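You operate a simulated robot arm through the tools that you are given. There is no shell and no other tool.

You are at the controls of a simulated robot arm. One attempt, no reset.

## Task
Park the stepper after a session.
Fine: bring the load lever back to 1, lock the pedals, lower the lever-side armrest and slide the seat back to 2.

It is judged by the outcome, as a careful person would: the job done as asked, and still so three seconds after it is handed in. It fails if anything else is knocked over, pushed out of place, dropped, spilled or broken.

## Robot
A 7-joint arm with a two-finger gripper, fixed in place. Base frame: the origin is on the floor under the middle of its stand, x ahead of it, y to its left, z up. Readings come in m, rad, newtons and seconds.
With the tool pointing down near the work surface it reaches from about 0.22 to 0.72 m from the base axis. Its first joint turns from -2.496 to 2.496 rad. Payload 2.45 kg.
The tool frame sits at the grasp point between the pads (the TCP): z along the fingers, y along the line on which they close. The tips reach 0.026 m beyond it. The gripper opens to 0.096 m; its body begins 0.069 m behind the TCP.
Orientation is that of the tool frame in the base frame, as a unit quaternion [w, x, y, z]. With the fingers straight down and closing along the base's y, the tool's x points along the base's -x, its y along +y and its z along -z.

## Interface
- The arm moves only by the tool servo_tool. Its argument "series" is a list of rows, each a list of 7 numbers: the shift along the tool's x, y, z in m, then the turn, a rotation vector about the tool's x, y, z in rad, then the opening, from 0 (shut) to 1 (fully open). In form: [[tx, ty, tz, rx, ry, rz, claw], ...]. A call has 1 to 20 rows; each row shifts and turns the commanded pose from where the row before left it, along the tool's axes as they then stand. A row lasts 0.2 s, in which the tool goes at most 0.05 m and 0.15 rad; a call with a longer step from one row to the next is refused whole, and so is a gripper value outside its range. A pose out of reach is approached as far as the arm can. The call stops where the force on the tool passes 70 N (or 10 N more than at its start, if that is more) or the arm is blocked; 0.2 s more then pass. The fingers move at their own pace (about 0.05 m/s each) and stop on an object; they squeeze with about 44 N. The grip force told is the motor's: it shows also when the fingers shut on nothing. Time passes only in rows, and 0.2 s behind the last, so rows that do not move let the fingers close. It gives the time, the measured TCP pose, the force on the tool (base axes), the opening and the grip force at its end, in the units of the frame above (readings bear some noise), with the torque about the TCP (base axes, N m) and any sound that the robot's microphone picked up.
- Cameras (640 x 400 px; columns grow to the right, rows downward): "scene" is fixed at [0.222, -0.6504, 0.8953]; the picture's right is [0.85, -0.52, 0.00], its down [-0.08, -0.14, -0.99] and it looks along [0.52, 0.84, -0.16] (base axes); focal length 257 px, centre (320, 200). "wrist" rides on the gripper at [0.082, 0.003, -0.098] in the tool frame; the picture's right is [-0.04, 1.00, 0.00], its down [-0.73, -0.03, -0.68] and it looks along [-0.68, -0.03, 0.73] (tool axes); focal length 256 px, centre (320, 200). There is no depth. A picture from a camera that has moved, and an enlarged one, comes with that camera's place and axes in the base frame and with its lens.
- camera(camera): a new picture of that camera. The clock stands still meanwhile.
- slide_trunk(by): slides the trunk up (or, below 0, down) by that many m; the arm rides with it, the base frame stays. It gives what a move gives, with no picture.
- enlarge(camera, box): a new picture of the part [left, top, right, bottom] of that camera's present view, enlarged. The clock stands still meanwhile.
- close_job(): hands the job in; it is judged then, once.

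Places have to be worked out from the pictures, the camera data and where the tool is seen. Open the gripper and draw the arm clear of the work before you hand the job in, unless the task says otherwise.

The tools are called as name(argument=value, ...) on one line, values as JSON. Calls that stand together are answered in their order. servo_tool: Moves the arm, as the interface text tells. Its arguments: {"type":"object","properties":{"series":{"type":"array","items":{"type":"array","items":{"type":"number"}}}},"required":["series"]} The other tools are called the same way: slide_trunk (by) moves the trunk up or down; camera (camera) takes a picture; enlarge (camera, box) takes an enlarged picture of a part of a camera's view; close_job () hands the job in.

At the start:

```text
t: 0.0
tool_pos: [0.5227, -0.0589, 1.0317]
tcp_rot: [0.001, 0.0, 1.0, 0.0]
contact_force: [0.0, -0.1, 0.6]
torque: [-0.01, 0.0, -0.03]
finger_gap: 0.096
grasp_force: 0.0
trunk travel left (down, up): [-0.354, 0.286]
```

scene: 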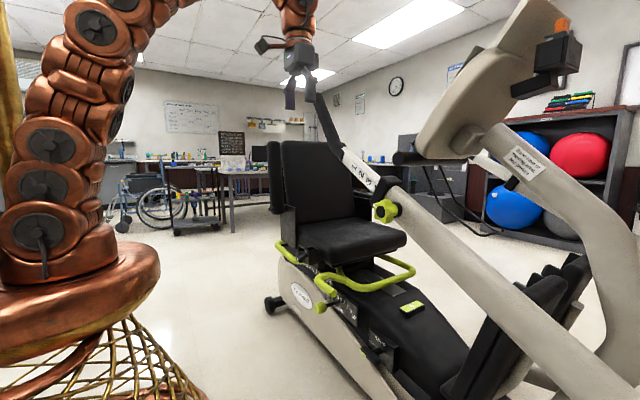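
wrist: 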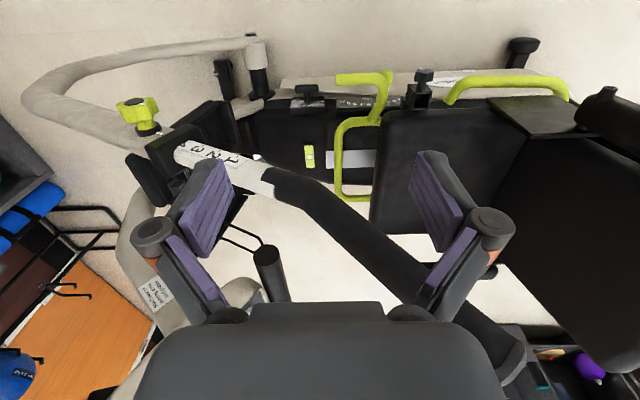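

I'll start by looking closely at the machine from both cameras to identify the lever, pedal lock, armrests and seat scale.

enlarge(camera="scene", box=[240, 120, 440, 245])

enlarge(camera="scene", box=[260, 230, 440, 342])

enlarge(camera="scene", box=[300, 280, 480, 392])

enlarge(camera="scene", box=[400, 0, 640, 150])

enlarge(camera="wrist", box=[100, 50, 340, 200])

enlarge(camera="wrist", box=[280, 30, 440, 130])

enlarge(camera="wrist", box=[400, 20, 640, 170])

```text
3.20 times, centred on (340, 182) of scene
camera zoom: at [0.222, -0.6504, 0.8953], right [0.85, -0.52, 0.0], down [-0.08, -0.14, -0.99], along [0.52, 0.84, -0.16], focal length 823 px, centre (256, 256)
```

zoom: 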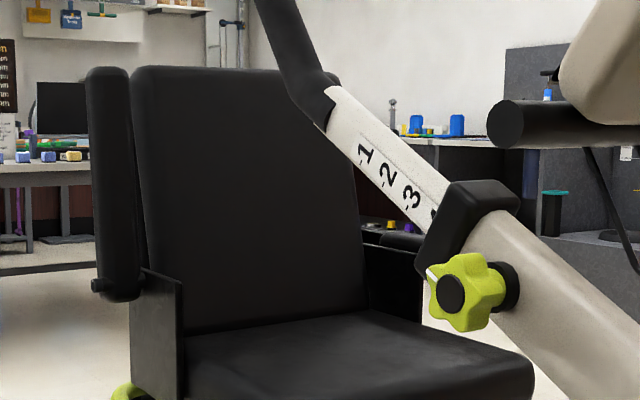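

```text
3.56 times, centred on (350, 286) of scene
camera zoom: at [0.222, -0.6504, 0.8953], right [0.85, -0.52, 0.0], down [-0.08, -0.14, -0.99], along [0.52, 0.84, -0.16], focal length 915 px, centre (213, -106)
```

zoom: 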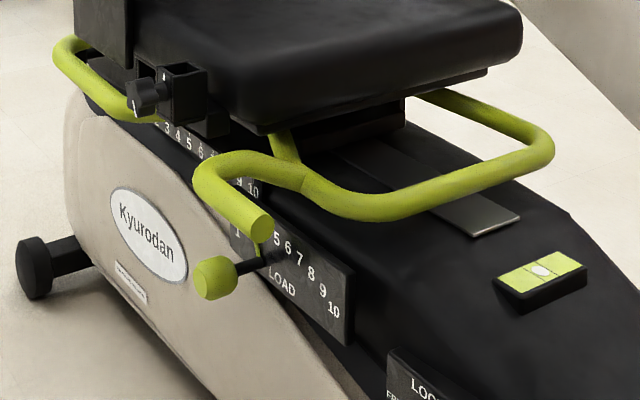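

```text
3.56 times, centred on (390, 336) of scene
camera zoom: at [0.222, -0.6504, 0.8953], right [0.85, -0.52, 0.0], down [-0.08, -0.14, -0.99], along [0.52, 0.84, -0.16], focal length 915 px, centre (71, -284)
```

zoom: 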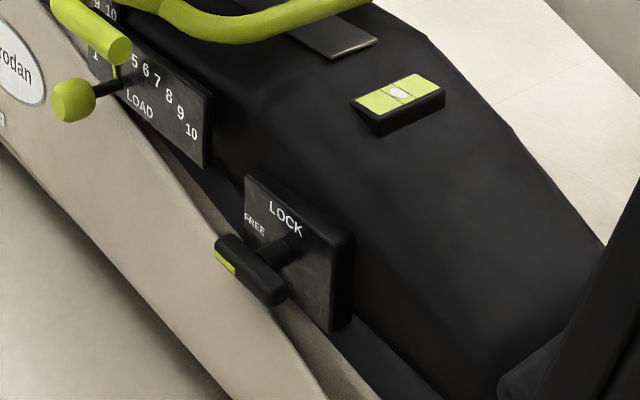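

```text
2.67 times, centred on (520, 75) of scene
camera zoom: at [0.222, -0.6504, 0.8953], right [0.85, -0.52, 0.0], down [-0.08, -0.14, -0.99], along [0.52, 0.84, -0.16], focal length 686 px, centre (-213, 533)
```

zoom: 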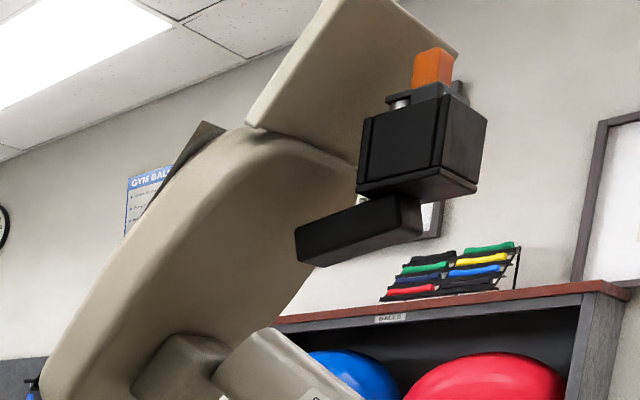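

```text
2.67 times, centred on (220, 125) of wrist
camera zoom: at [0.4427, -0.0545, 1.1303], right [0.04, 1.0, 0.0], down [0.73, -0.03, 0.68], along [0.68, -0.03, -0.73], focal length 683 px, centre (587, 400)
```

zoom: 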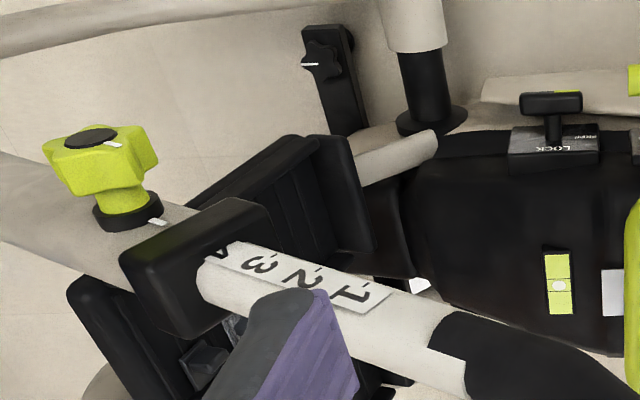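

```text
4.00 times, centred on (360, 80) of wrist
camera zoom: at [0.4427, -0.0545, 1.1303], right [0.04, 1.0, 0.0], down [0.73, -0.03, 0.68], along [0.68, -0.03, -0.73], focal length 1024 px, centre (160, 680)
```

zoom: 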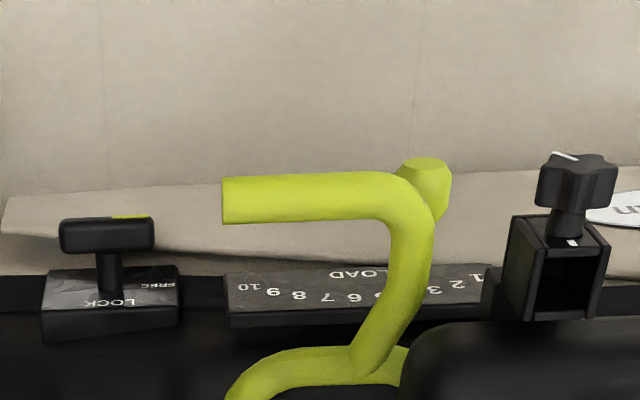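

```text
2.67 times, centred on (520, 95) of wrist
camera zoom: at [0.4427, -0.0545, 1.1303], right [0.04, 1.0, 0.0], down [0.73, -0.03, 0.68], along [0.68, -0.03, -0.73], focal length 683 px, centre (-213, 480)
```

zoom: 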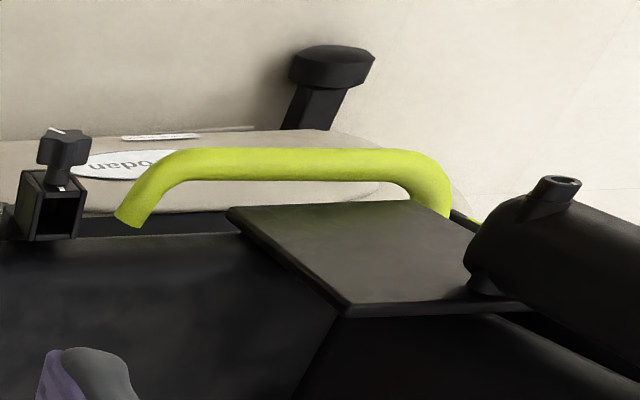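

The lever-side parts (load lever, pedal-lock handle, seat carriage knob, raised armrest) sit on the side facing the robot at x≈0.7. The handlebar tip is near the gripper at about (0.61, 0.04, 1.09), so I first pull the arm back toward the base before going lower.

servo_tool(series=[[0.04, 0, 0, 0, 0, 0, 1], [0.04, 0, 0, 0, 0, 0, 1], [0.04, 0, 0, 0, 0, 0, 1], [0.03, 0, 0, 0, 0, 0, 1]])

camera(camera="wrist")

camera(camera="scene")

```text
t: 1.0
tool_pos: [0.3734, -0.0584, 1.032]
tcp_rot: [-0.001, 0.001, 1.0, 0.0]
contact_force: [0.8, -0.5, -1.0]
torque: [0.01, 0.04, -0.02]
finger_gap: 0.096
grasp_force: 0.0
trunk travel left (down, up): [-0.354, 0.286]
```

```text
taken
camera wrist: at [0.2926, -0.0545, 1.1301], right [0.04, 1.0, 0.0], down [0.73, -0.03, 0.68], along [0.68, -0.03, -0.73], focal length 256 px, centre (320, 200)
```

wrist: 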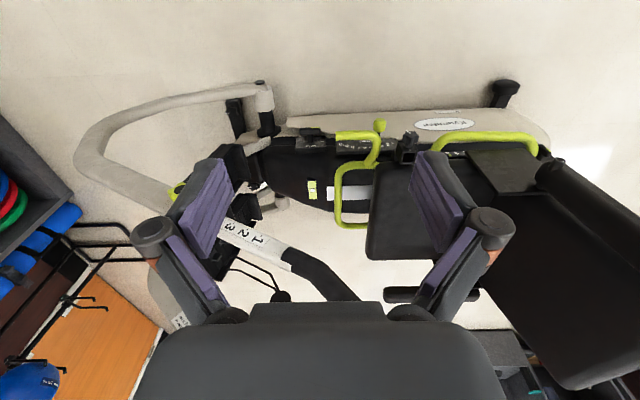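

```text
taken
```

scene: 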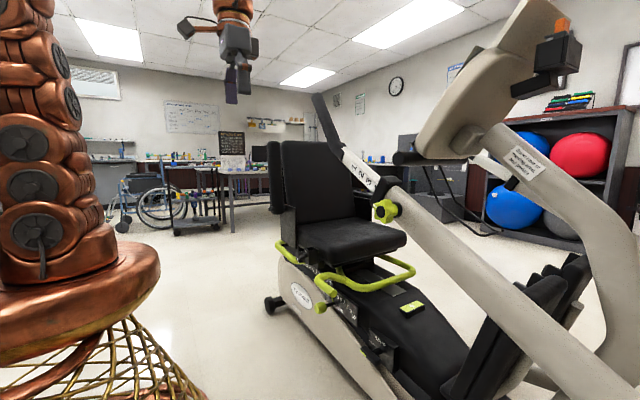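

Clear of the handlebar now. I lower the trunk so the arm can work at the low plate level, then tilt the tool forward for a face-on view of the lever side.

slide_trunk(by=-0.3)

servo_tool(series=[[0, 0, 0, 0, -0.15, 0, 1], [0, 0, 0, 0, -0.15, 0, 1], [0, 0, 0, 0, -0.15, 0, 1], [0, 0, 0, 0, -0.15, 0, 1]])

camera(camera="wrist")

camera(camera="scene")

```text
t: 4.0
tool_pos: [0.3741, -0.0584, 0.7327]
tcp_rot: [-0.001, 0.0, 1.0, 0.0]
contact_force: [0.1, 0.2, -0.2]
torque: [-0.01, 0.03, 0.02]
finger_gap: 0.0958
grasp_force: 0.1
trunk travel left (down, up): [-0.054, 0.586]
```

```text
t: 5.2
tool_pos: [0.3975, -0.061, 0.6874]
tcp_rot: [0.239, 0.003, 0.971, 0.011]
contact_force: [-0.5, -0.1, 0.0]
torque: [0.03, 0.0, 0.01]
finger_gap: 0.096
grasp_force: 0.0
trunk travel left (down, up): [-0.054, 0.586]
stopped in row 4: the arm was blocked; the commanded pose is now the measured one
```

```text
taken
camera wrist: at [0.2806, -0.0588, 0.7374], right [0.04, 1.0, 0.04], down [0.34, -0.05, 0.94], along [0.94, -0.02, -0.34], focal length 256 px, centre (320, 200)
```

wrist: 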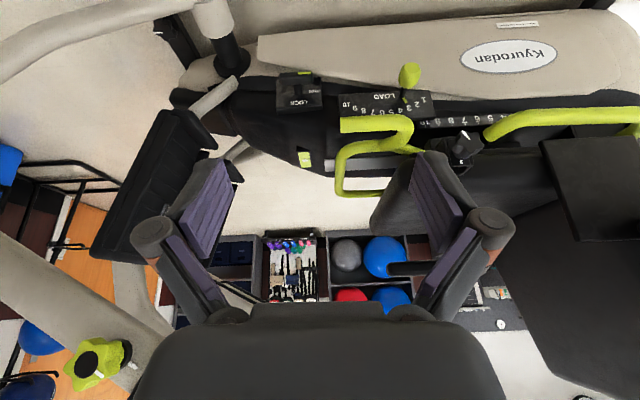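

```text
taken
```

scene: 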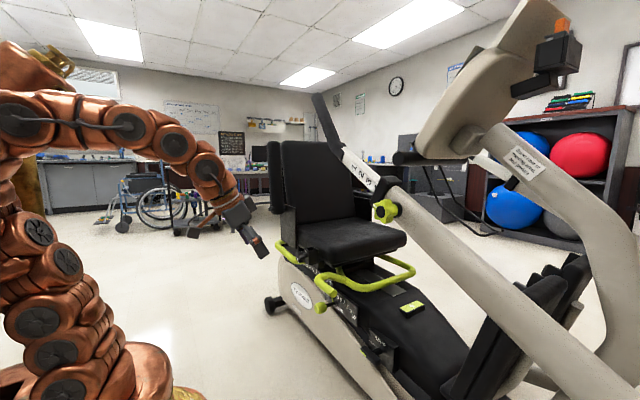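

Good face-on view of the plates. The tilt was stopped by a joint limit at this retracted pose. I'll enlarge the plates to read the lever, lock and seat scales.

enlarge(camera="wrist", box=[250, 50, 490, 200])

enlarge(camera="wrist", box=[400, 80, 560, 180])

enlarge(camera="wrist", box=[260, 60, 440, 172])

```text
2.67 times, centred on (370, 125) of wrist
camera zoom: at [0.2806, -0.0588, 0.7374], right [0.04, 1.0, 0.04], down [0.34, -0.05, 0.94], along [0.94, -0.02, -0.34], focal length 683 px, centre (187, 400)
```

zoom: 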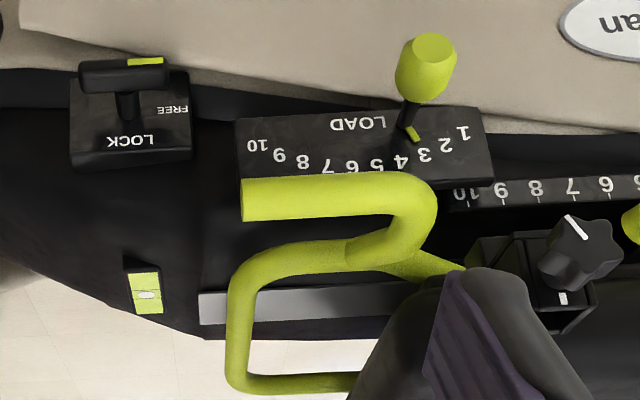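

```text
4.00 times, centred on (480, 130) of wrist
camera zoom: at [0.2806, -0.0588, 0.7374], right [0.04, 1.0, 0.04], down [0.34, -0.05, 0.94], along [0.94, -0.02, -0.34], focal length 1024 px, centre (-320, 480)
```

zoom: 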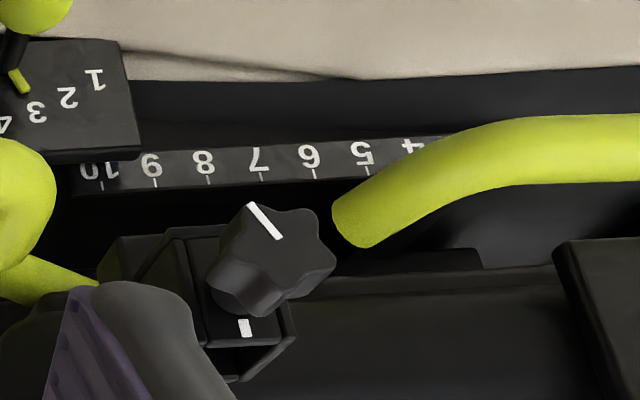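

```text
3.56 times, centred on (350, 116) of wrist
camera zoom: at [0.2806, -0.0588, 0.7374], right [0.04, 1.0, 0.04], down [0.34, -0.05, 0.94], along [0.94, -0.02, -0.34], focal length 910 px, centre (213, 499)
```

zoom: 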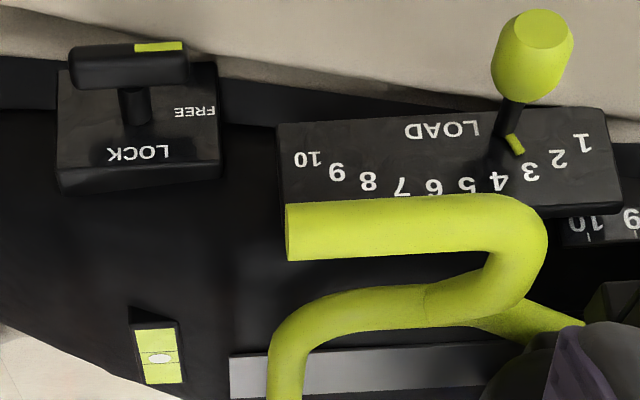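

The load lever pointer reads about 3–4 on a fan scale, and the lock's green end points at FREE. The seat scale sits along the rail, and the knob on the carriage has an index mark. I'll lower and go nearer for a better look at each mechanism.

servo_tool(series=[[0.01, 0, 0.036, 0, 0, 0, 1], [0.01, 0, 0.036, 0, 0, 0, 1], [0.01, 0, 0.036, 0, 0, 0, 1], [0.01, 0, 0.036, 0, 0, 0, 1], [0.01, 0, 0.036, 0, 0, 0, 1], [0.01, 0, 0.036, 0, 0, 0, 1]])

camera(camera="wrist")

camera(camera="scene")

```text
t: 6.6
tool_pos: [0.4487, -0.0592, 0.4787]
tcp_rot: [0.243, -0.004, 0.97, 0.008]
contact_force: [1.3, 1.1, -0.1]
torque: [-0.01, 0.03, -0.05]
finger_gap: 0.0962
grasp_force: 0.0
out of reach, approached as far as the arm can: row 6
trunk travel left (down, up): [-0.054, 0.586]
```

```text
taken
camera wrist: at [0.3315, -0.0573, 0.5282], right [0.02, 1.0, 0.03], down [0.33, -0.04, 0.94], along [0.94, -0.01, -0.33], focal length 256 px, centre (320, 200)
```

wrist: 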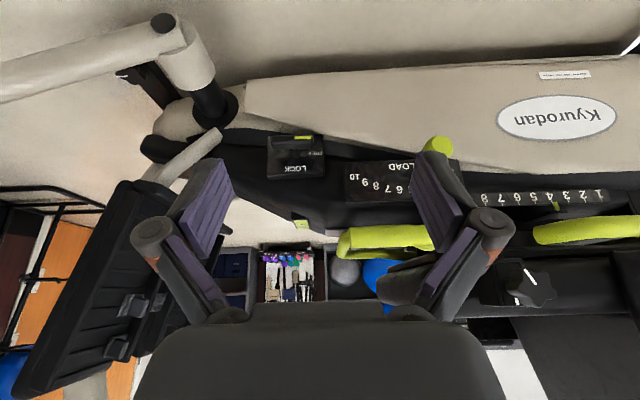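

```text
taken
```

scene: 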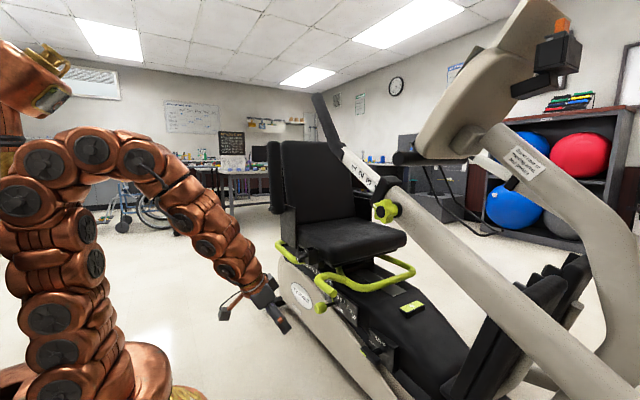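

The seat rail scale (1–10) and a green pointer on it are now visible. Enlarge both scales and the knob.

enlarge(camera="wrist", box=[450, 160, 640, 279])

enlarge(camera="wrist", box=[480, 250, 580, 312])

enlarge(camera="wrist", box=[250, 110, 490, 260])

enlarge(camera="scene", box=[255, 120, 435, 232])

```text
3.36 times, centred on (545, 220) of wrist
camera zoom: at [0.3315, -0.0573, 0.5282], right [0.02, 1.0, 0.03], down [0.33, -0.04, 0.94], along [0.94, -0.01, -0.33], focal length 860 px, centre (-436, 134)
```

zoom: 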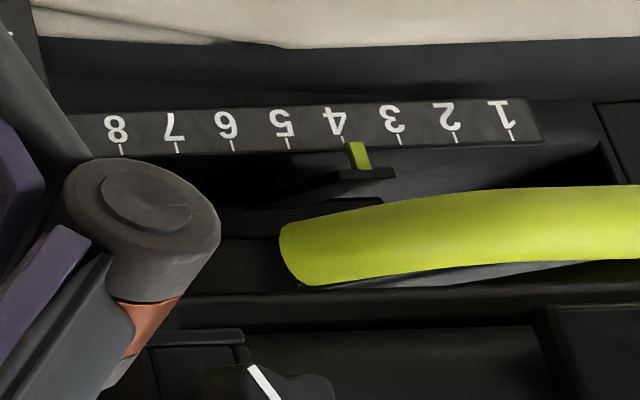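

```text
6.40 times, centred on (530, 281) of wrist
camera zoom: at [0.3315, -0.0573, 0.5282], right [0.02, 1.0, 0.03], down [0.33, -0.04, 0.94], along [0.94, -0.01, -0.33], focal length 1638 px, centre (-1024, -318)
```

zoom: 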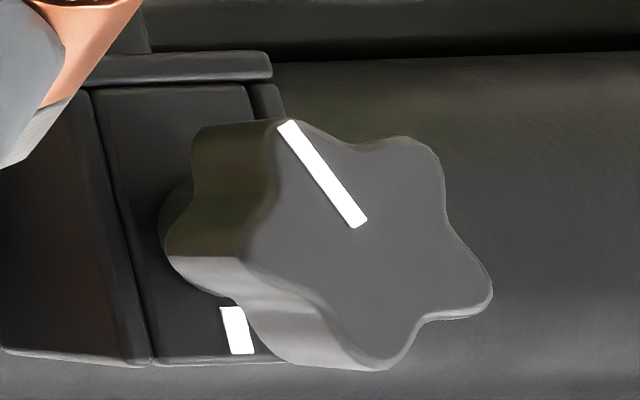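

```text
2.67 times, centred on (370, 185) of wrist
camera zoom: at [0.3315, -0.0573, 0.5282], right [0.02, 1.0, 0.03], down [0.33, -0.04, 0.94], along [0.94, -0.01, -0.33], focal length 683 px, centre (187, 240)
```

zoom: 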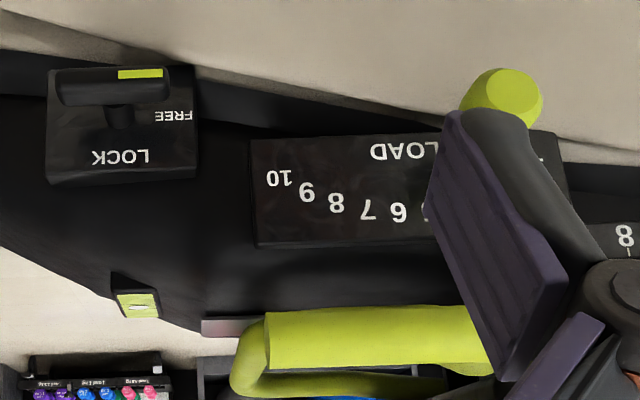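

```text
3.56 times, centred on (345, 176) of scene
camera zoom: at [0.222, -0.6504, 0.8953], right [0.85, -0.52, 0.0], down [-0.08, -0.14, -0.99], along [0.52, 0.84, -0.16], focal length 915 px, centre (231, 285)
```

zoom: 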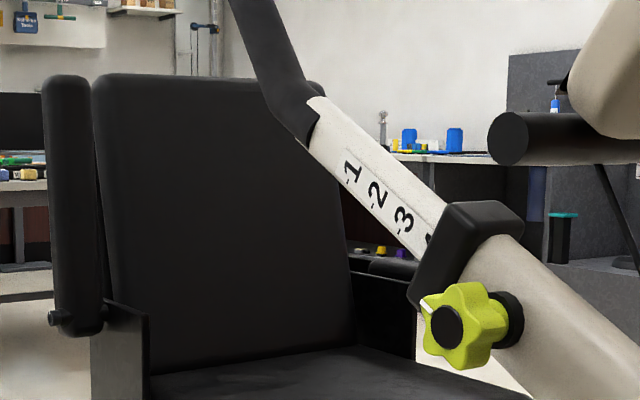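

The seat pointer reads about 4 (allowing for parallax), and the load lever about 3–4. Next I drop the trunk to its lowest and try tilting the tool further toward horizontal, while staying on the robot side of the machine.

slide_trunk(by=-0.05)

servo_tool(series=[[-0.03, 0, 0.01, 0, -0.1, 0, 1], [-0.03, 0, 0.01, 0, -0.1, 0, 1], [0, 0, 0, 0, -0.1, 0, 1], [0, 0, 0, 0, -0.1, 0, 1], [0, 0, 0, 0, -0.1, 0, 1]])

camera(camera="wrist")

camera(camera="scene")

```text
t: 7.5
tool_pos: [0.4506, -0.0571, 0.4292]
tcp_rot: [0.244, 0.001, 0.97, 0.012]
contact_force: [0.3, 0.3, 0.7]
torque: [-0.03, -0.02, 0.01]
finger_gap: 0.0957
grasp_force: 0.1
trunk travel left (down, up): [-0.004, 0.636]
```

```text
t: 8.7
tool_pos: [0.5114, -0.0587, 0.4435]
tcp_rot: [0.34, 0.003, 0.94, 0.011]
contact_force: [-1.3, 0.0, 0.2]
torque: [0.01, 0.02, 0.02]
finger_gap: 0.0961
grasp_force: 0.0
out of reach, approached as far as the arm can: row 3, 4, 5
trunk travel left (down, up): [-0.004, 0.636]
```

```text
taken
camera wrist: at [0.3867, -0.055, 0.4683], right [0.03, 1.0, 0.05], down [0.13, -0.05, 0.99], along [0.99, -0.02, -0.13], focal length 256 px, centre (320, 200)
```

wrist: 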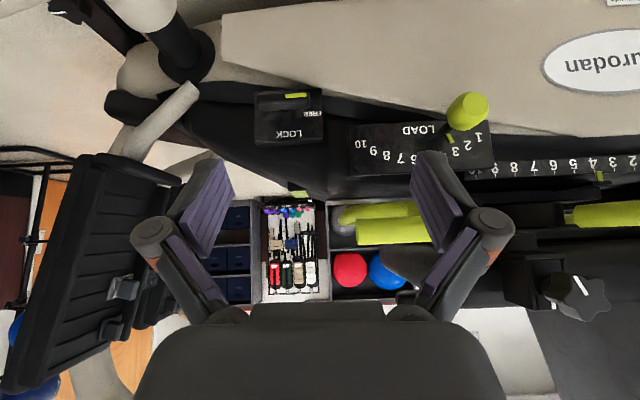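

```text
taken
```

scene: 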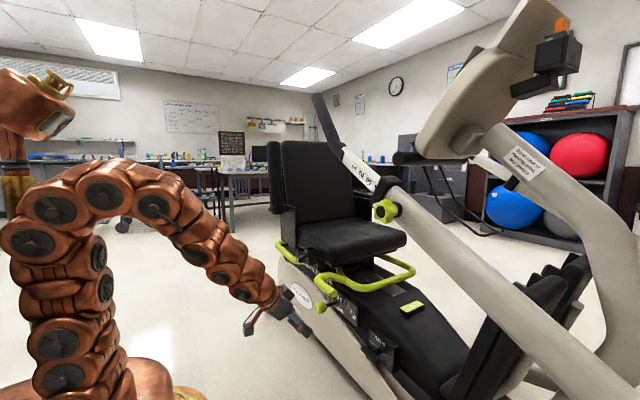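

Tilt is about 40° here. I'll enlarge this near face-on view for accurate positions of lock, lever and knob.

enlarge(camera="wrist", box=[240, 70, 400, 170])

enlarge(camera="wrist", box=[340, 80, 500, 180])

enlarge(camera="wrist", box=[480, 130, 640, 230])

enlarge(camera="wrist", box=[440, 180, 640, 305])

```text
4.00 times, centred on (320, 120) of wrist
camera zoom: at [0.3867, -0.055, 0.4683], right [0.03, 1.0, 0.05], down [0.13, -0.05, 0.99], along [0.99, -0.02, -0.13], focal length 1024 px, centre (320, 520)
```

zoom: 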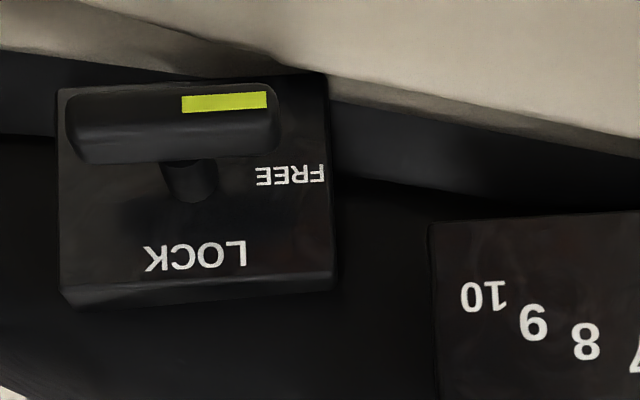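

```text
4.00 times, centred on (420, 130) of wrist
camera zoom: at [0.3867, -0.055, 0.4683], right [0.03, 1.0, 0.05], down [0.13, -0.05, 0.99], along [0.99, -0.02, -0.13], focal length 1024 px, centre (-80, 480)
```

zoom: 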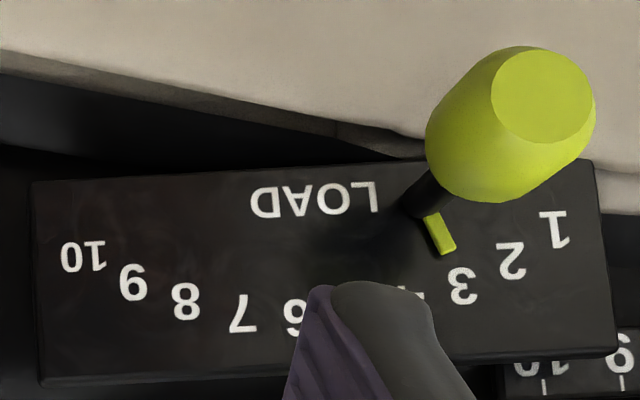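

```text
4.00 times, centred on (560, 180) of wrist
camera zoom: at [0.3867, -0.055, 0.4683], right [0.03, 1.0, 0.05], down [0.13, -0.05, 0.99], along [0.99, -0.02, -0.13], focal length 1024 px, centre (-640, 280)
```

zoom: 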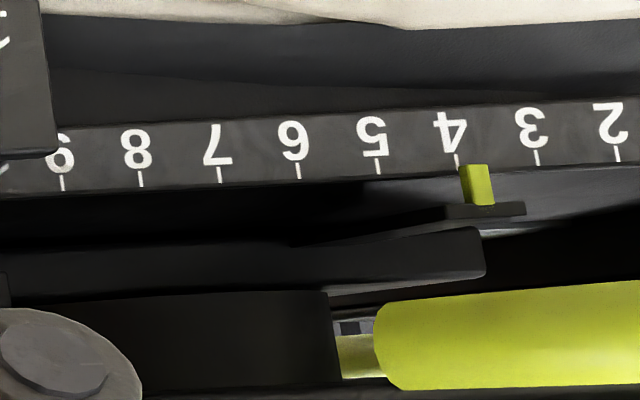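

```text
3.20 times, centred on (540, 242) of wrist
camera zoom: at [0.3867, -0.055, 0.4683], right [0.03, 1.0, 0.05], down [0.13, -0.05, 0.99], along [0.99, -0.02, -0.13], focal length 819 px, centre (-384, 64)
```

zoom: 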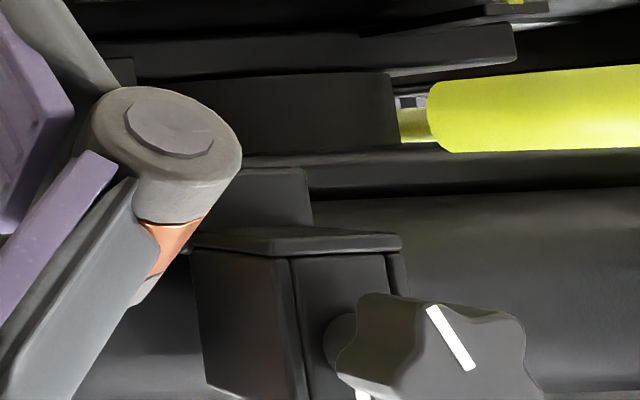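

The load lever rod and lock handle both stick straight out toward the robot (along −x). The lever at the 3 mark must swing about 16° toward +y and down to reach 1. The lock T-handle must turn 90° so the green end goes from FREE (+y) up to LOCK. I'll extend toward the lock to see how far the tool can tilt toward horizontal.

servo_tool(series=[[0.0, -0.012, 0.025, 0, -0.1, 0, 1], [0.0, -0.012, 0.025, 0, -0.1, 0, 1], [0.0, -0.012, 0.025, 0, -0.1, 0, 1], [0.0, -0.012, 0.025, 0, -0.1, 0, 1]])

camera(camera="wrist")

camera(camera="scene")

```text
t: 9.7
tool_pos: [0.6108, -0.1167, 0.3967]
tcp_rot: [0.511, 0.009, 0.86, -0.012]
contact_force: [0.7, 0.5, -0.8]
torque: [-0.01, 0.0, 0.03]
finger_gap: 0.0962
grasp_force: 0.1
out of reach, approached as far as the arm can: row 1, 2, 3
trunk travel left (down, up): [-0.004, 0.636]
```

```text
taken
camera wrist: at [0.4864, -0.1096, 0.3714], right [0.05, 1.0, 0.02], down [-0.24, -0.01, 0.97], along [0.97, -0.05, 0.24], focal length 256 px, centre (320, 200)
```

wrist: 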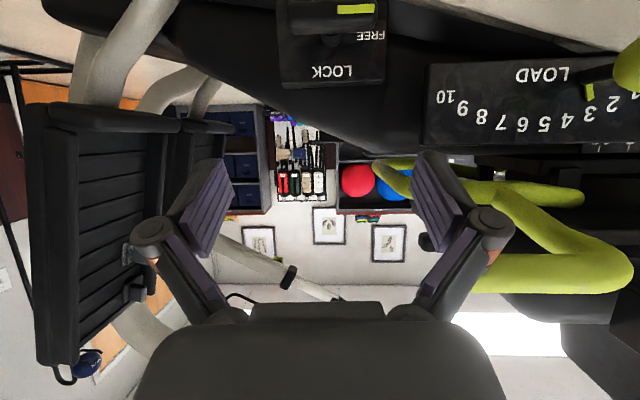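

```text
taken
```

scene: 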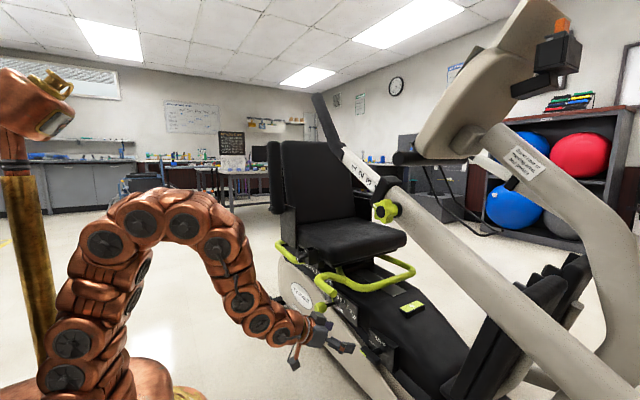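

Extended, the tool reaches about 60° tilt. I'll keep tilting to horizontal and lower to the lock-handle height, still about 0.12 m in front of it.

servo_tool(series=[[0.018, 0, 0.007, 0, -0.1, 0, 1], [0.018, 0, 0.007, 0, -0.1, 0, 1], [0.018, 0, 0.007, 0, -0.1, 0, 1], [0.018, 0, 0.007, 0, -0.1, 0, 1], [0.018, 0, 0.007, 0, -0.1, 0, 1]])

camera(camera="wrist")

camera(camera="scene")

```text
t: 10.9
tool_pos: [0.6326, -0.0845, 0.43]
tcp_rot: [0.55, 0.008, 0.835, -0.013]
contact_force: [0.2, -0.1, -0.1]
torque: [0.04, -0.02, 0.02]
finger_gap: 0.0958
grasp_force: 0.0
out of reach, approached as far as the arm can: row 1, 2, 3, 4, 5
trunk travel left (down, up): [-0.004, 0.636]
```

```text
taken
camera wrist: at [0.51, -0.0784, 0.3946], right [0.04, 1.0, 0.02], down [-0.34, -0.01, 0.94], along [0.94, -0.05, 0.34], focal length 256 px, centre (320, 200)
```

wrist: 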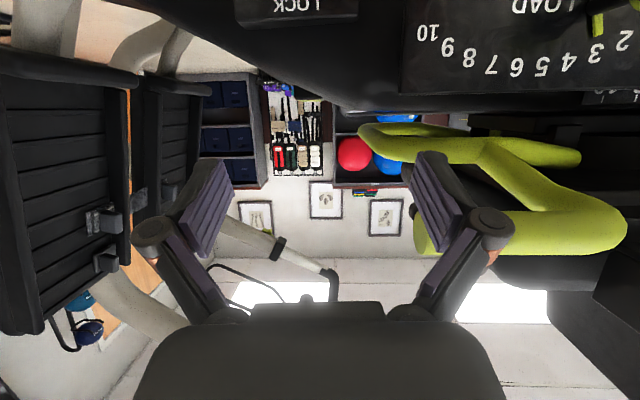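

```text
taken
```

scene: 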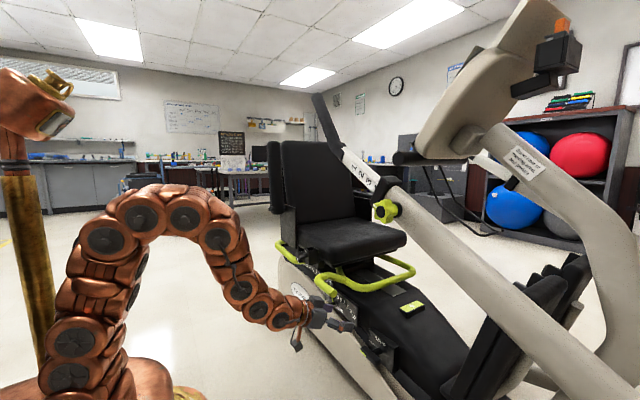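

The arm is over-folded here (shoulder too low and close for a horizontal tool), so it drifted. I'll back straight out with the tool and check that the pose follows, before raising the trunk a bit for better reach.

servo_tool(series=[[0, -0.02, -0.03, 0, 0.1, 0, 1], [0, -0.01, -0.03, 0, 0.1, 0, 1]])

```text
t: 11.5
tool_pos: [0.5783, -0.1151, 0.4584]
tcp_rot: [0.465, 0.01, 0.885, -0.012]
contact_force: [-0.7, 0.5, -0.6]
torque: [0.0, -0.02, 0.0]
finger_gap: 0.0961
grasp_force: 0.1
trunk travel left (down, up): [-0.004, 0.636]
```

The command follows from the measured pose, as hoped. Now raise the trunk 0.15 m; the gripper is at y≈-0.115, x≈0.58, clear of the seat bar stub (x 0.65, y>-0.03).

slide_trunk(by=0.15)

servo_tool(series=[[0.02, 0, 0.025, 0, -0.05, 0, 1], [0.03, 0, 0.02, 0, -0.1, 0, 1], [0.035, 0, 0.01, 0, -0.1, 0, 1], [0.035, 0, 0.005, 0, -0.1, 0, 1], [0.035, 0, 0.0, 0, -0.1, 0, 1]])

camera(camera="wrist")

camera(camera="scene")

```text
t: 13.3
tool_pos: [0.5789, -0.1148, 0.6085]
tcp_rot: [0.466, 0.009, 0.885, -0.012]
contact_force: [-0.3, -0.1, 0.9]
torque: [0.03, -0.03, -0.02]
finger_gap: 0.0962
grasp_force: 0.1
trunk travel left (down, up): [-0.154, 0.486]
```

```text
t: 14.5
tool_pos: [0.6586, -0.0967, 0.548]
tcp_rot: [0.626, 0.006, 0.78, -0.014]
contact_force: [-0.5, -0.3, 0.8]
torque: [0.01, 0.05, -0.03]
finger_gap: 0.096
grasp_force: 0.1
out of reach, approached as far as the arm can: row 1, 2, 3, 4, 5
trunk travel left (down, up): [-0.154, 0.486]
```

```text
taken
camera wrist: at [0.5459, -0.0914, 0.489], right [0.04, 1.0, 0.03], down [-0.5, 0.0, 0.86], along [0.86, -0.04, 0.5], focal length 256 px, centre (320, 200)
```

wrist: 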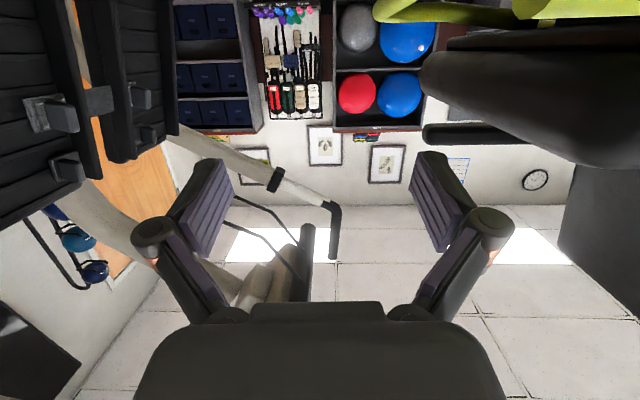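

```text
taken
```

scene: 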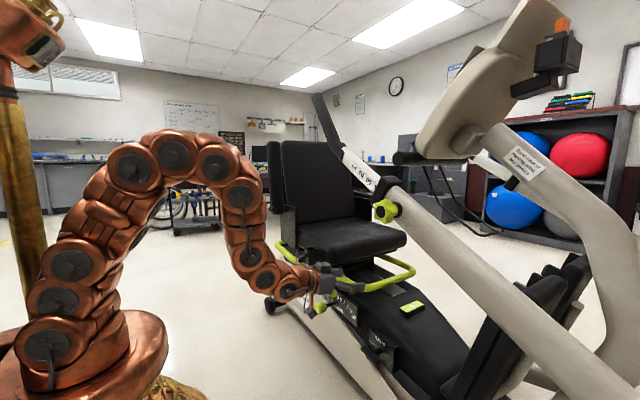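

The blocking factor appears to be elbow fold (wrist too close to the shoulder), which lowering the tool relieves. I shift slightly to −y to stay clear of the green stub, then go straight down toward lock-handle height.

servo_tool(series=[[0, -0.03, -0.02, 0, 0, 0, 1], [0.02, 0, 0.0, 0, 0, 0, 1], [0.04, 0, 0.009, 0, 0, 0, 1], [0.04, 0, 0.009, 0, 0, 0, 1], [0.04, 0, 0.009, 0, 0, 0, 1], [0.04, 0, 0.009, 0, 0, 0, 1]])

camera(camera="wrist")

camera(camera="scene")

```text
t: 15.9
tool_pos: [0.6433, -0.1317, 0.3774]
tcp_rot: [0.626, 0.007, 0.78, -0.013]
contact_force: [-0.3, -0.7, 0.7]
torque: [0.02, 0.04, 0.01]
finger_gap: 0.096
grasp_force: 0.0
out of reach, approached as far as the arm can: row 1
trunk travel left (down, up): [-0.154, 0.486]
```

```text
taken
camera wrist: at [0.5296, -0.1266, 0.319], right [0.04, 1.0, 0.03], down [-0.5, 0.0, 0.86], along [0.86, -0.05, 0.5], focal length 256 px, centre (320, 200)
```

wrist: 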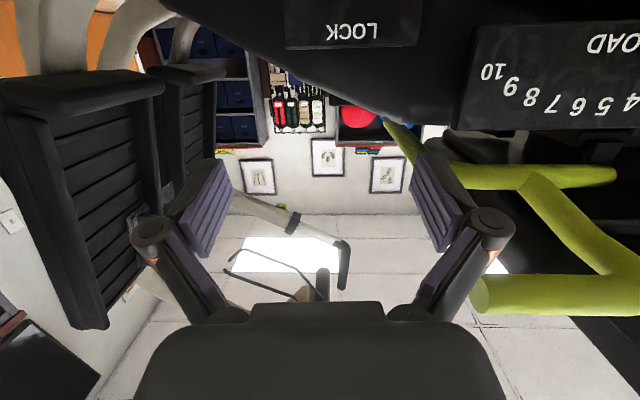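

```text
taken
```

scene: 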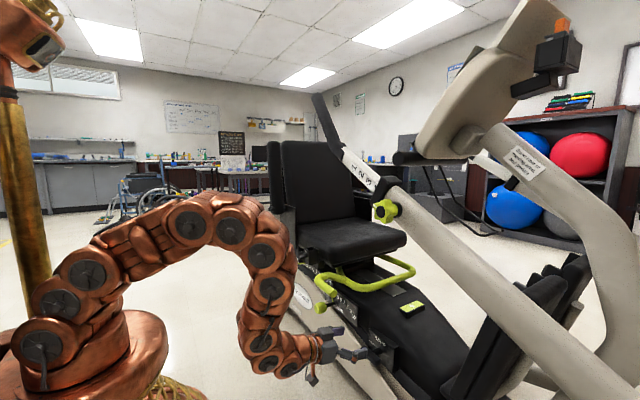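

That works well. Now finish the tilt to horizontal and lower to the handle height (z≈0.265), keeping x≈0.64.

servo_tool(series=[[0.03, 0.006, 0.007, 0, -0.11, 0, 1], [0.03, 0.006, 0.004, 0, -0.11, 0, 1], [0.03, 0.006, 0.0, 0, 0, 0, 1], [0.02, 0, 0.0, 0, 0, 0, 1]])

camera(camera="wrist")

camera(camera="scene")

```text
t: 16.9
tool_pos: [0.6442, -0.1162, 0.2679]
tcp_rot: [0.708, 0.005, 0.706, -0.015]
contact_force: [-0.5, 0.1, 0.1]
torque: [-0.02, 0.01, -0.05]
finger_gap: 0.0959
grasp_force: 0.0
trunk travel left (down, up): [-0.154, 0.486]
```

```text
taken
camera wrist: at [0.5467, -0.1101, 0.1852], right [0.03, 1.0, 0.03], down [-0.68, 0.0, 0.73], along [0.73, -0.04, 0.68], focal length 256 px, centre (320, 200)
```

wrist: 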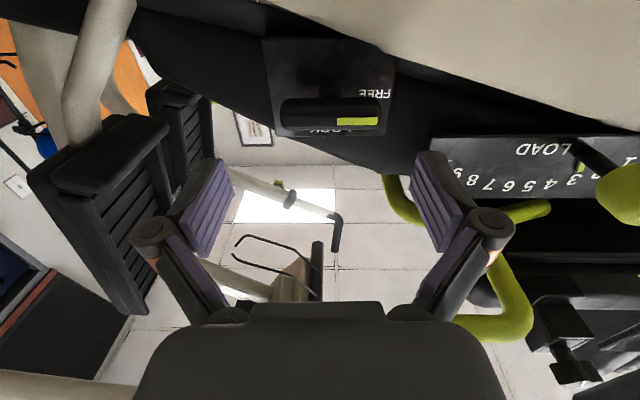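

```text
taken
```

scene: 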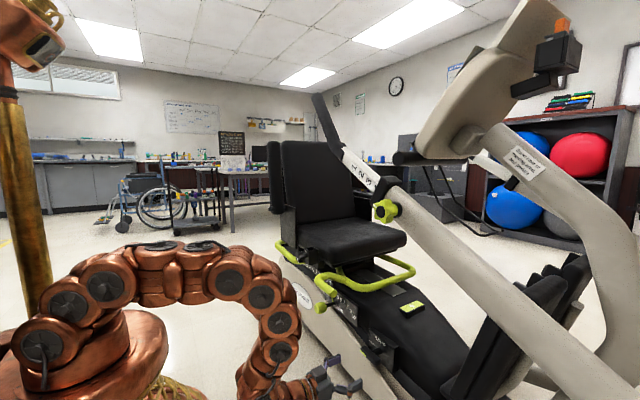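

Tool is now horizontal at lock height, about 0.1 m in front. Enlarge to align with the T-handle.

enlarge(camera="wrist", box=[240, 30, 420, 142])

enlarge(camera="scene", box=[290, 300, 450, 400])

```text
3.56 times, centred on (330, 86) of wrist
camera zoom: at [0.5467, -0.1101, 0.1852], right [0.03, 1.0, 0.03], down [-0.68, 0.0, 0.73], along [0.73, -0.04, 0.68], focal length 910 px, centre (284, 605)
```

zoom: 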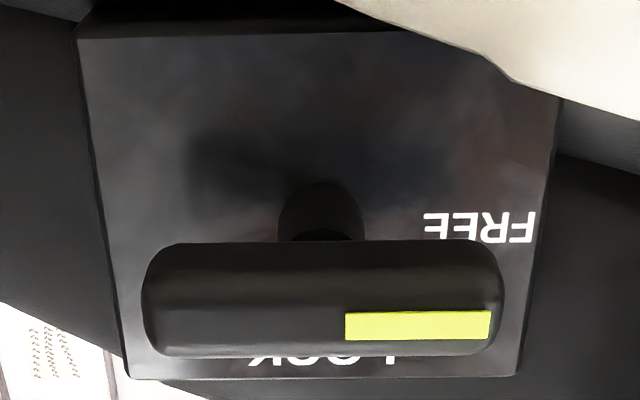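

```text
4.00 times, centred on (370, 350) of scene
camera zoom: at [0.222, -0.6504, 0.8953], right [0.85, -0.52, 0.0], down [-0.08, -0.14, -0.99], along [0.52, 0.84, -0.16], focal length 1029 px, centre (120, -400)
```

zoom: 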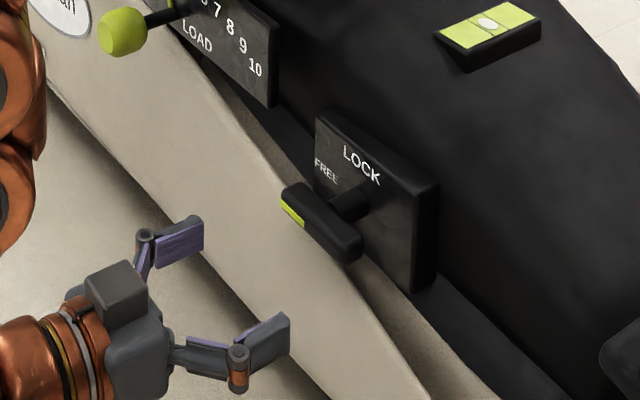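

The bar centre triangulates to about (0.742, −0.110, 0.272), lying along y, with the plate at x≈0.80. I'll roll the tool −90° so the fingers close vertically over the bar, trimming the small yaw error too.

servo_tool(series=[[0, 0, 0, -0.028, 0, -0.1, 1], [0, 0, 0, 0, 0, -0.146, 1], [0, 0, 0, 0, 0, -0.146, 1], [0, 0, 0, 0, 0, -0.146, 1], [0, 0, 0, 0, 0, -0.146, 1], [0, 0, 0, 0, 0, -0.146, 1], [0, 0, 0, 0, 0, -0.146, 1], [0, 0, 0, 0, 0, -0.146, 1], [0, 0, 0, 0, 0, -0.146, 1], [0, 0, 0, 0, 0, -0.146, 1], [0, 0, 0, 0, 0, -0.146, 1]])

camera(camera="wrist")

camera(camera="scene")

```text
t: 19.3
tool_pos: [0.6443, -0.116, 0.266]
tcp_rot: [-0.499, 0.5, -0.499, 0.501]
contact_force: [-0.7, 0.8, 0.1]
torque: [-0.01, 0.03, -0.01]
finger_gap: 0.096
grasp_force: 0.0
trunk travel left (down, up): [-0.154, 0.486]
```

```text
taken
camera wrist: at [0.5465, -0.1972, 0.2639], right [0.0, 0.04, -1.0], down [-0.68, 0.73, 0.03], along [0.73, 0.68, 0.02], focal length 256 px, centre (320, 200)
```

wrist: 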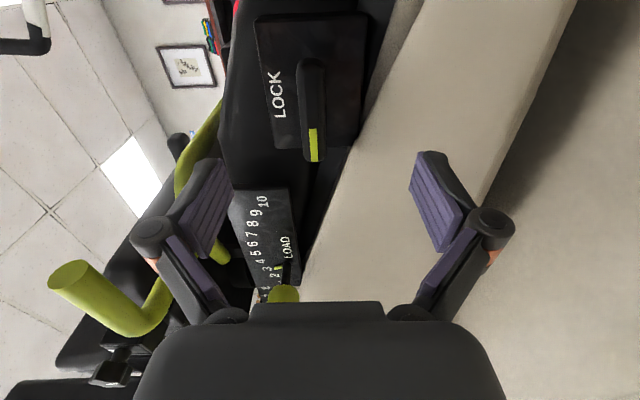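

```text
taken
```

scene: 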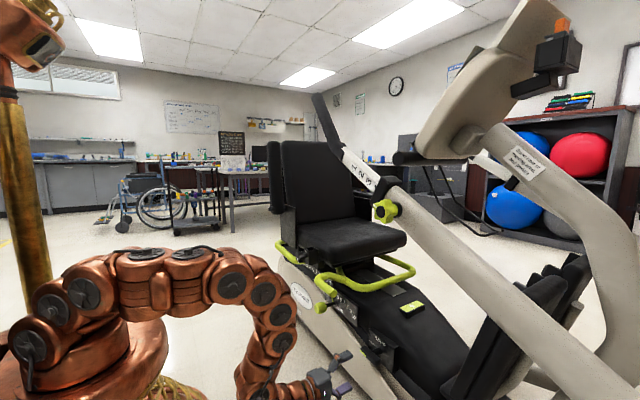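

The roll worked exactly. The lower finger would pass close to the beige cover edge, so I'll narrow the opening. First enlarge to re-check the bar position in this view.

enlarge(camera="wrist", box=[230, 10, 420, 129])

servo_tool(series=[[0, 0, 0, 0, 0, 0, 0.5], [0, 0, 0, 0, 0, 0, 0.5], [0, 0, 0, 0, 0, 0, 0.5]])

camera(camera="wrist")

```text
3.36 times, centred on (325, 70) of wrist
camera zoom: at [0.5465, -0.1972, 0.2639], right [0.0, 0.04, -1.0], down [-0.68, 0.73, 0.03], along [0.73, 0.68, 0.02], focal length 860 px, centre (303, 639)
```

zoom: 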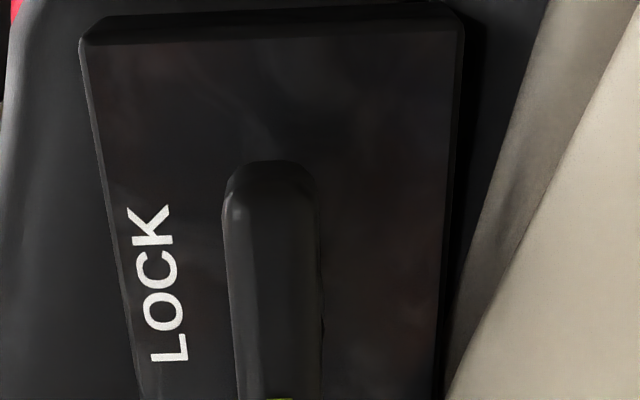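

```text
t: 20.1
tool_pos: [0.6451, -0.1165, 0.2663]
tcp_rot: [-0.499, 0.501, -0.5, 0.501]
contact_force: [0.0, 0.0, -0.5]
torque: [0.02, 0.01, -0.05]
finger_gap: 0.0481
grasp_force: 0.1
trunk travel left (down, up): [-0.154, 0.486]
```

```text
taken
camera wrist: at [0.5465, -0.1973, 0.2638], right [0.0, 0.04, -1.0], down [-0.68, 0.73, 0.03], along [0.73, 0.68, 0.02], focal length 256 px, centre (320, 200)
```

wrist: 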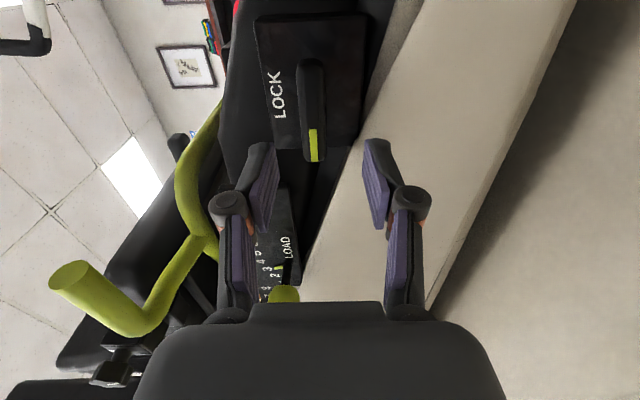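

The bar centre is about (0.738, −0.112, 0.271), and the cover's top edge passes at about (0.767, z 0.218), below the narrowed lower finger. Advance along +x to straddle the bar.

servo_tool(series=[[-0.0045, -0.0052, 0.02, 0, 0, 0, 0.5], [0, 0, 0.025, 0, 0, 0, 0.5], [0, 0, 0.02, 0, 0, 0, 0.5], [0, 0, 0.015, 0, 0, 0, 0.5]])

camera(camera="wrist")

enlarge(camera="scene", box=[290, 300, 450, 400])

```text
t: 21.1
tool_pos: [0.7253, -0.1105, 0.2707]
tcp_rot: [-0.499, 0.5, -0.5, 0.501]
contact_force: [0.5, -0.6, 0.6]
torque: [-0.04, 0.01, -0.02]
finger_gap: 0.0482
grasp_force: 0.0
trunk travel left (down, up): [-0.154, 0.486]
```

```text
taken
camera wrist: at [0.6265, -0.1925, 0.2689], right [0.0, 0.04, -1.0], down [-0.68, 0.73, 0.03], along [0.73, 0.68, 0.02], focal length 256 px, centre (320, 200)
```

wrist: 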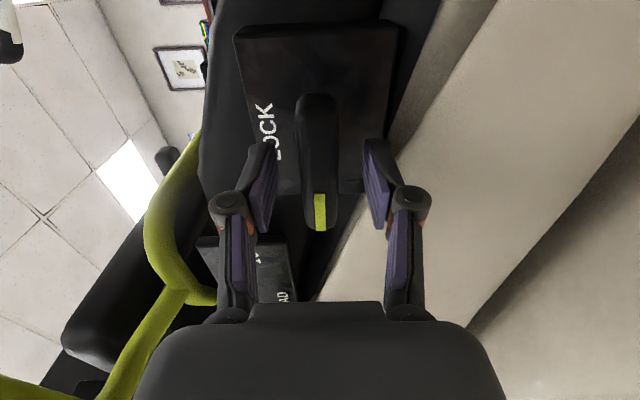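

```text
4.00 times, centred on (370, 350) of scene
camera zoom: at [0.222, -0.6504, 0.8953], right [0.85, -0.52, 0.0], down [-0.08, -0.14, -0.99], along [0.52, 0.84, -0.16], focal length 1029 px, centre (120, -400)
```

zoom: 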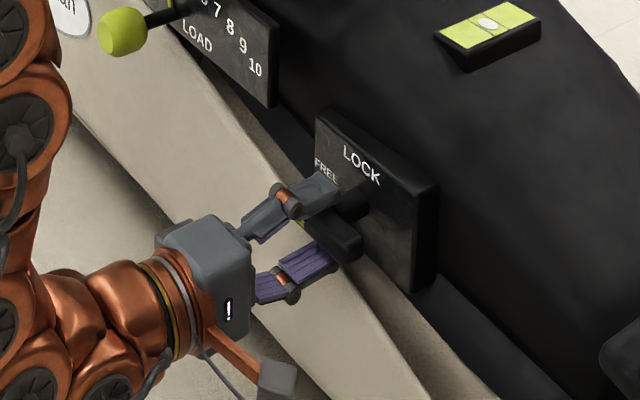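

The bar lies centred between the fingers. Move in another 15 mm and close on it.

servo_tool(series=[[0, 0, 0.015, 0, 0, 0, 0.5], [0, 0, 0, 0, 0, 0, 0.2], [0, 0, 0, 0, 0, 0, 0.0], [0, 0, 0, 0, 0, 0, 0.0], [0, 0, 0, 0, 0, 0, 0.0]])

camera(camera="wrist")

```text
t: 22.3
tool_pos: [0.7395, -0.1119, 0.2723]
tcp_rot: [-0.499, 0.501, -0.499, 0.501]
contact_force: [3.5, -0.7, 3.6]
torque: [0.04, -0.11, 0.07]
finger_gap: 0.0218
grasp_force: 45.2
trunk travel left (down, up): [-0.154, 0.486]
```

```text
taken
camera wrist: at [0.6415, -0.1929, 0.2694], right [0.0, 0.04, -1.0], down [-0.68, 0.73, 0.03], along [0.73, 0.68, 0.03], focal length 256 px, centre (320, 200)
```

wrist: 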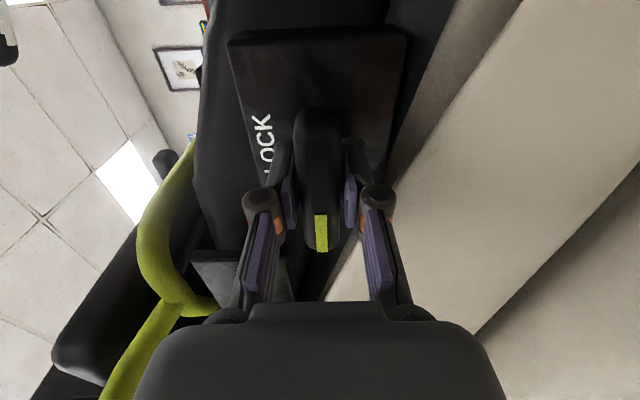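

Bar gripped (gap 21.8 mm, 45 N). Now turn about the handle's axis, first a small amount to check it yields.

servo_tool(series=[[0, 0, 0, 0, 0, 0.1, 0], [0, 0, 0, 0, 0, 0.1, 0], [0, 0, 0, 0, 0, 0.1, 0]])

camera(camera="wrist")

```text
t: 23.1
tool_pos: [0.7391, -0.1125, 0.2715]
tcp_rot: [0.569, -0.421, 0.569, -0.419]
contact_force: [2.0, 0.4, 2.9]
torque: [0.0, -0.02, -0.36]
finger_gap: 0.0217
grasp_force: 44.8
trunk travel left (down, up): [-0.154, 0.486]
```

```text
taken
camera wrist: at [0.6415, -0.1882, 0.2449], right [0.0, 0.33, -0.94], down [-0.68, 0.69, 0.24], along [0.73, 0.64, 0.23], focal length 256 px, centre (320, 200)
```

wrist: 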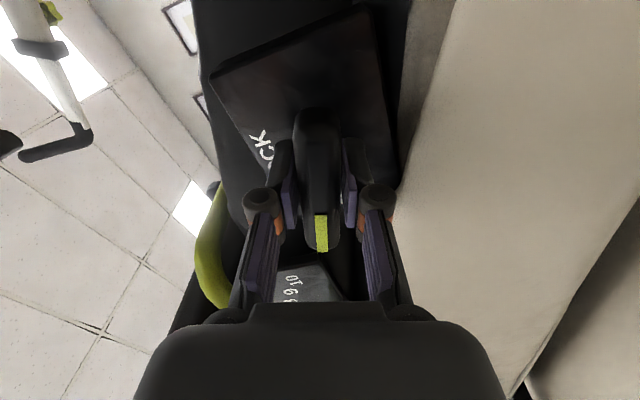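

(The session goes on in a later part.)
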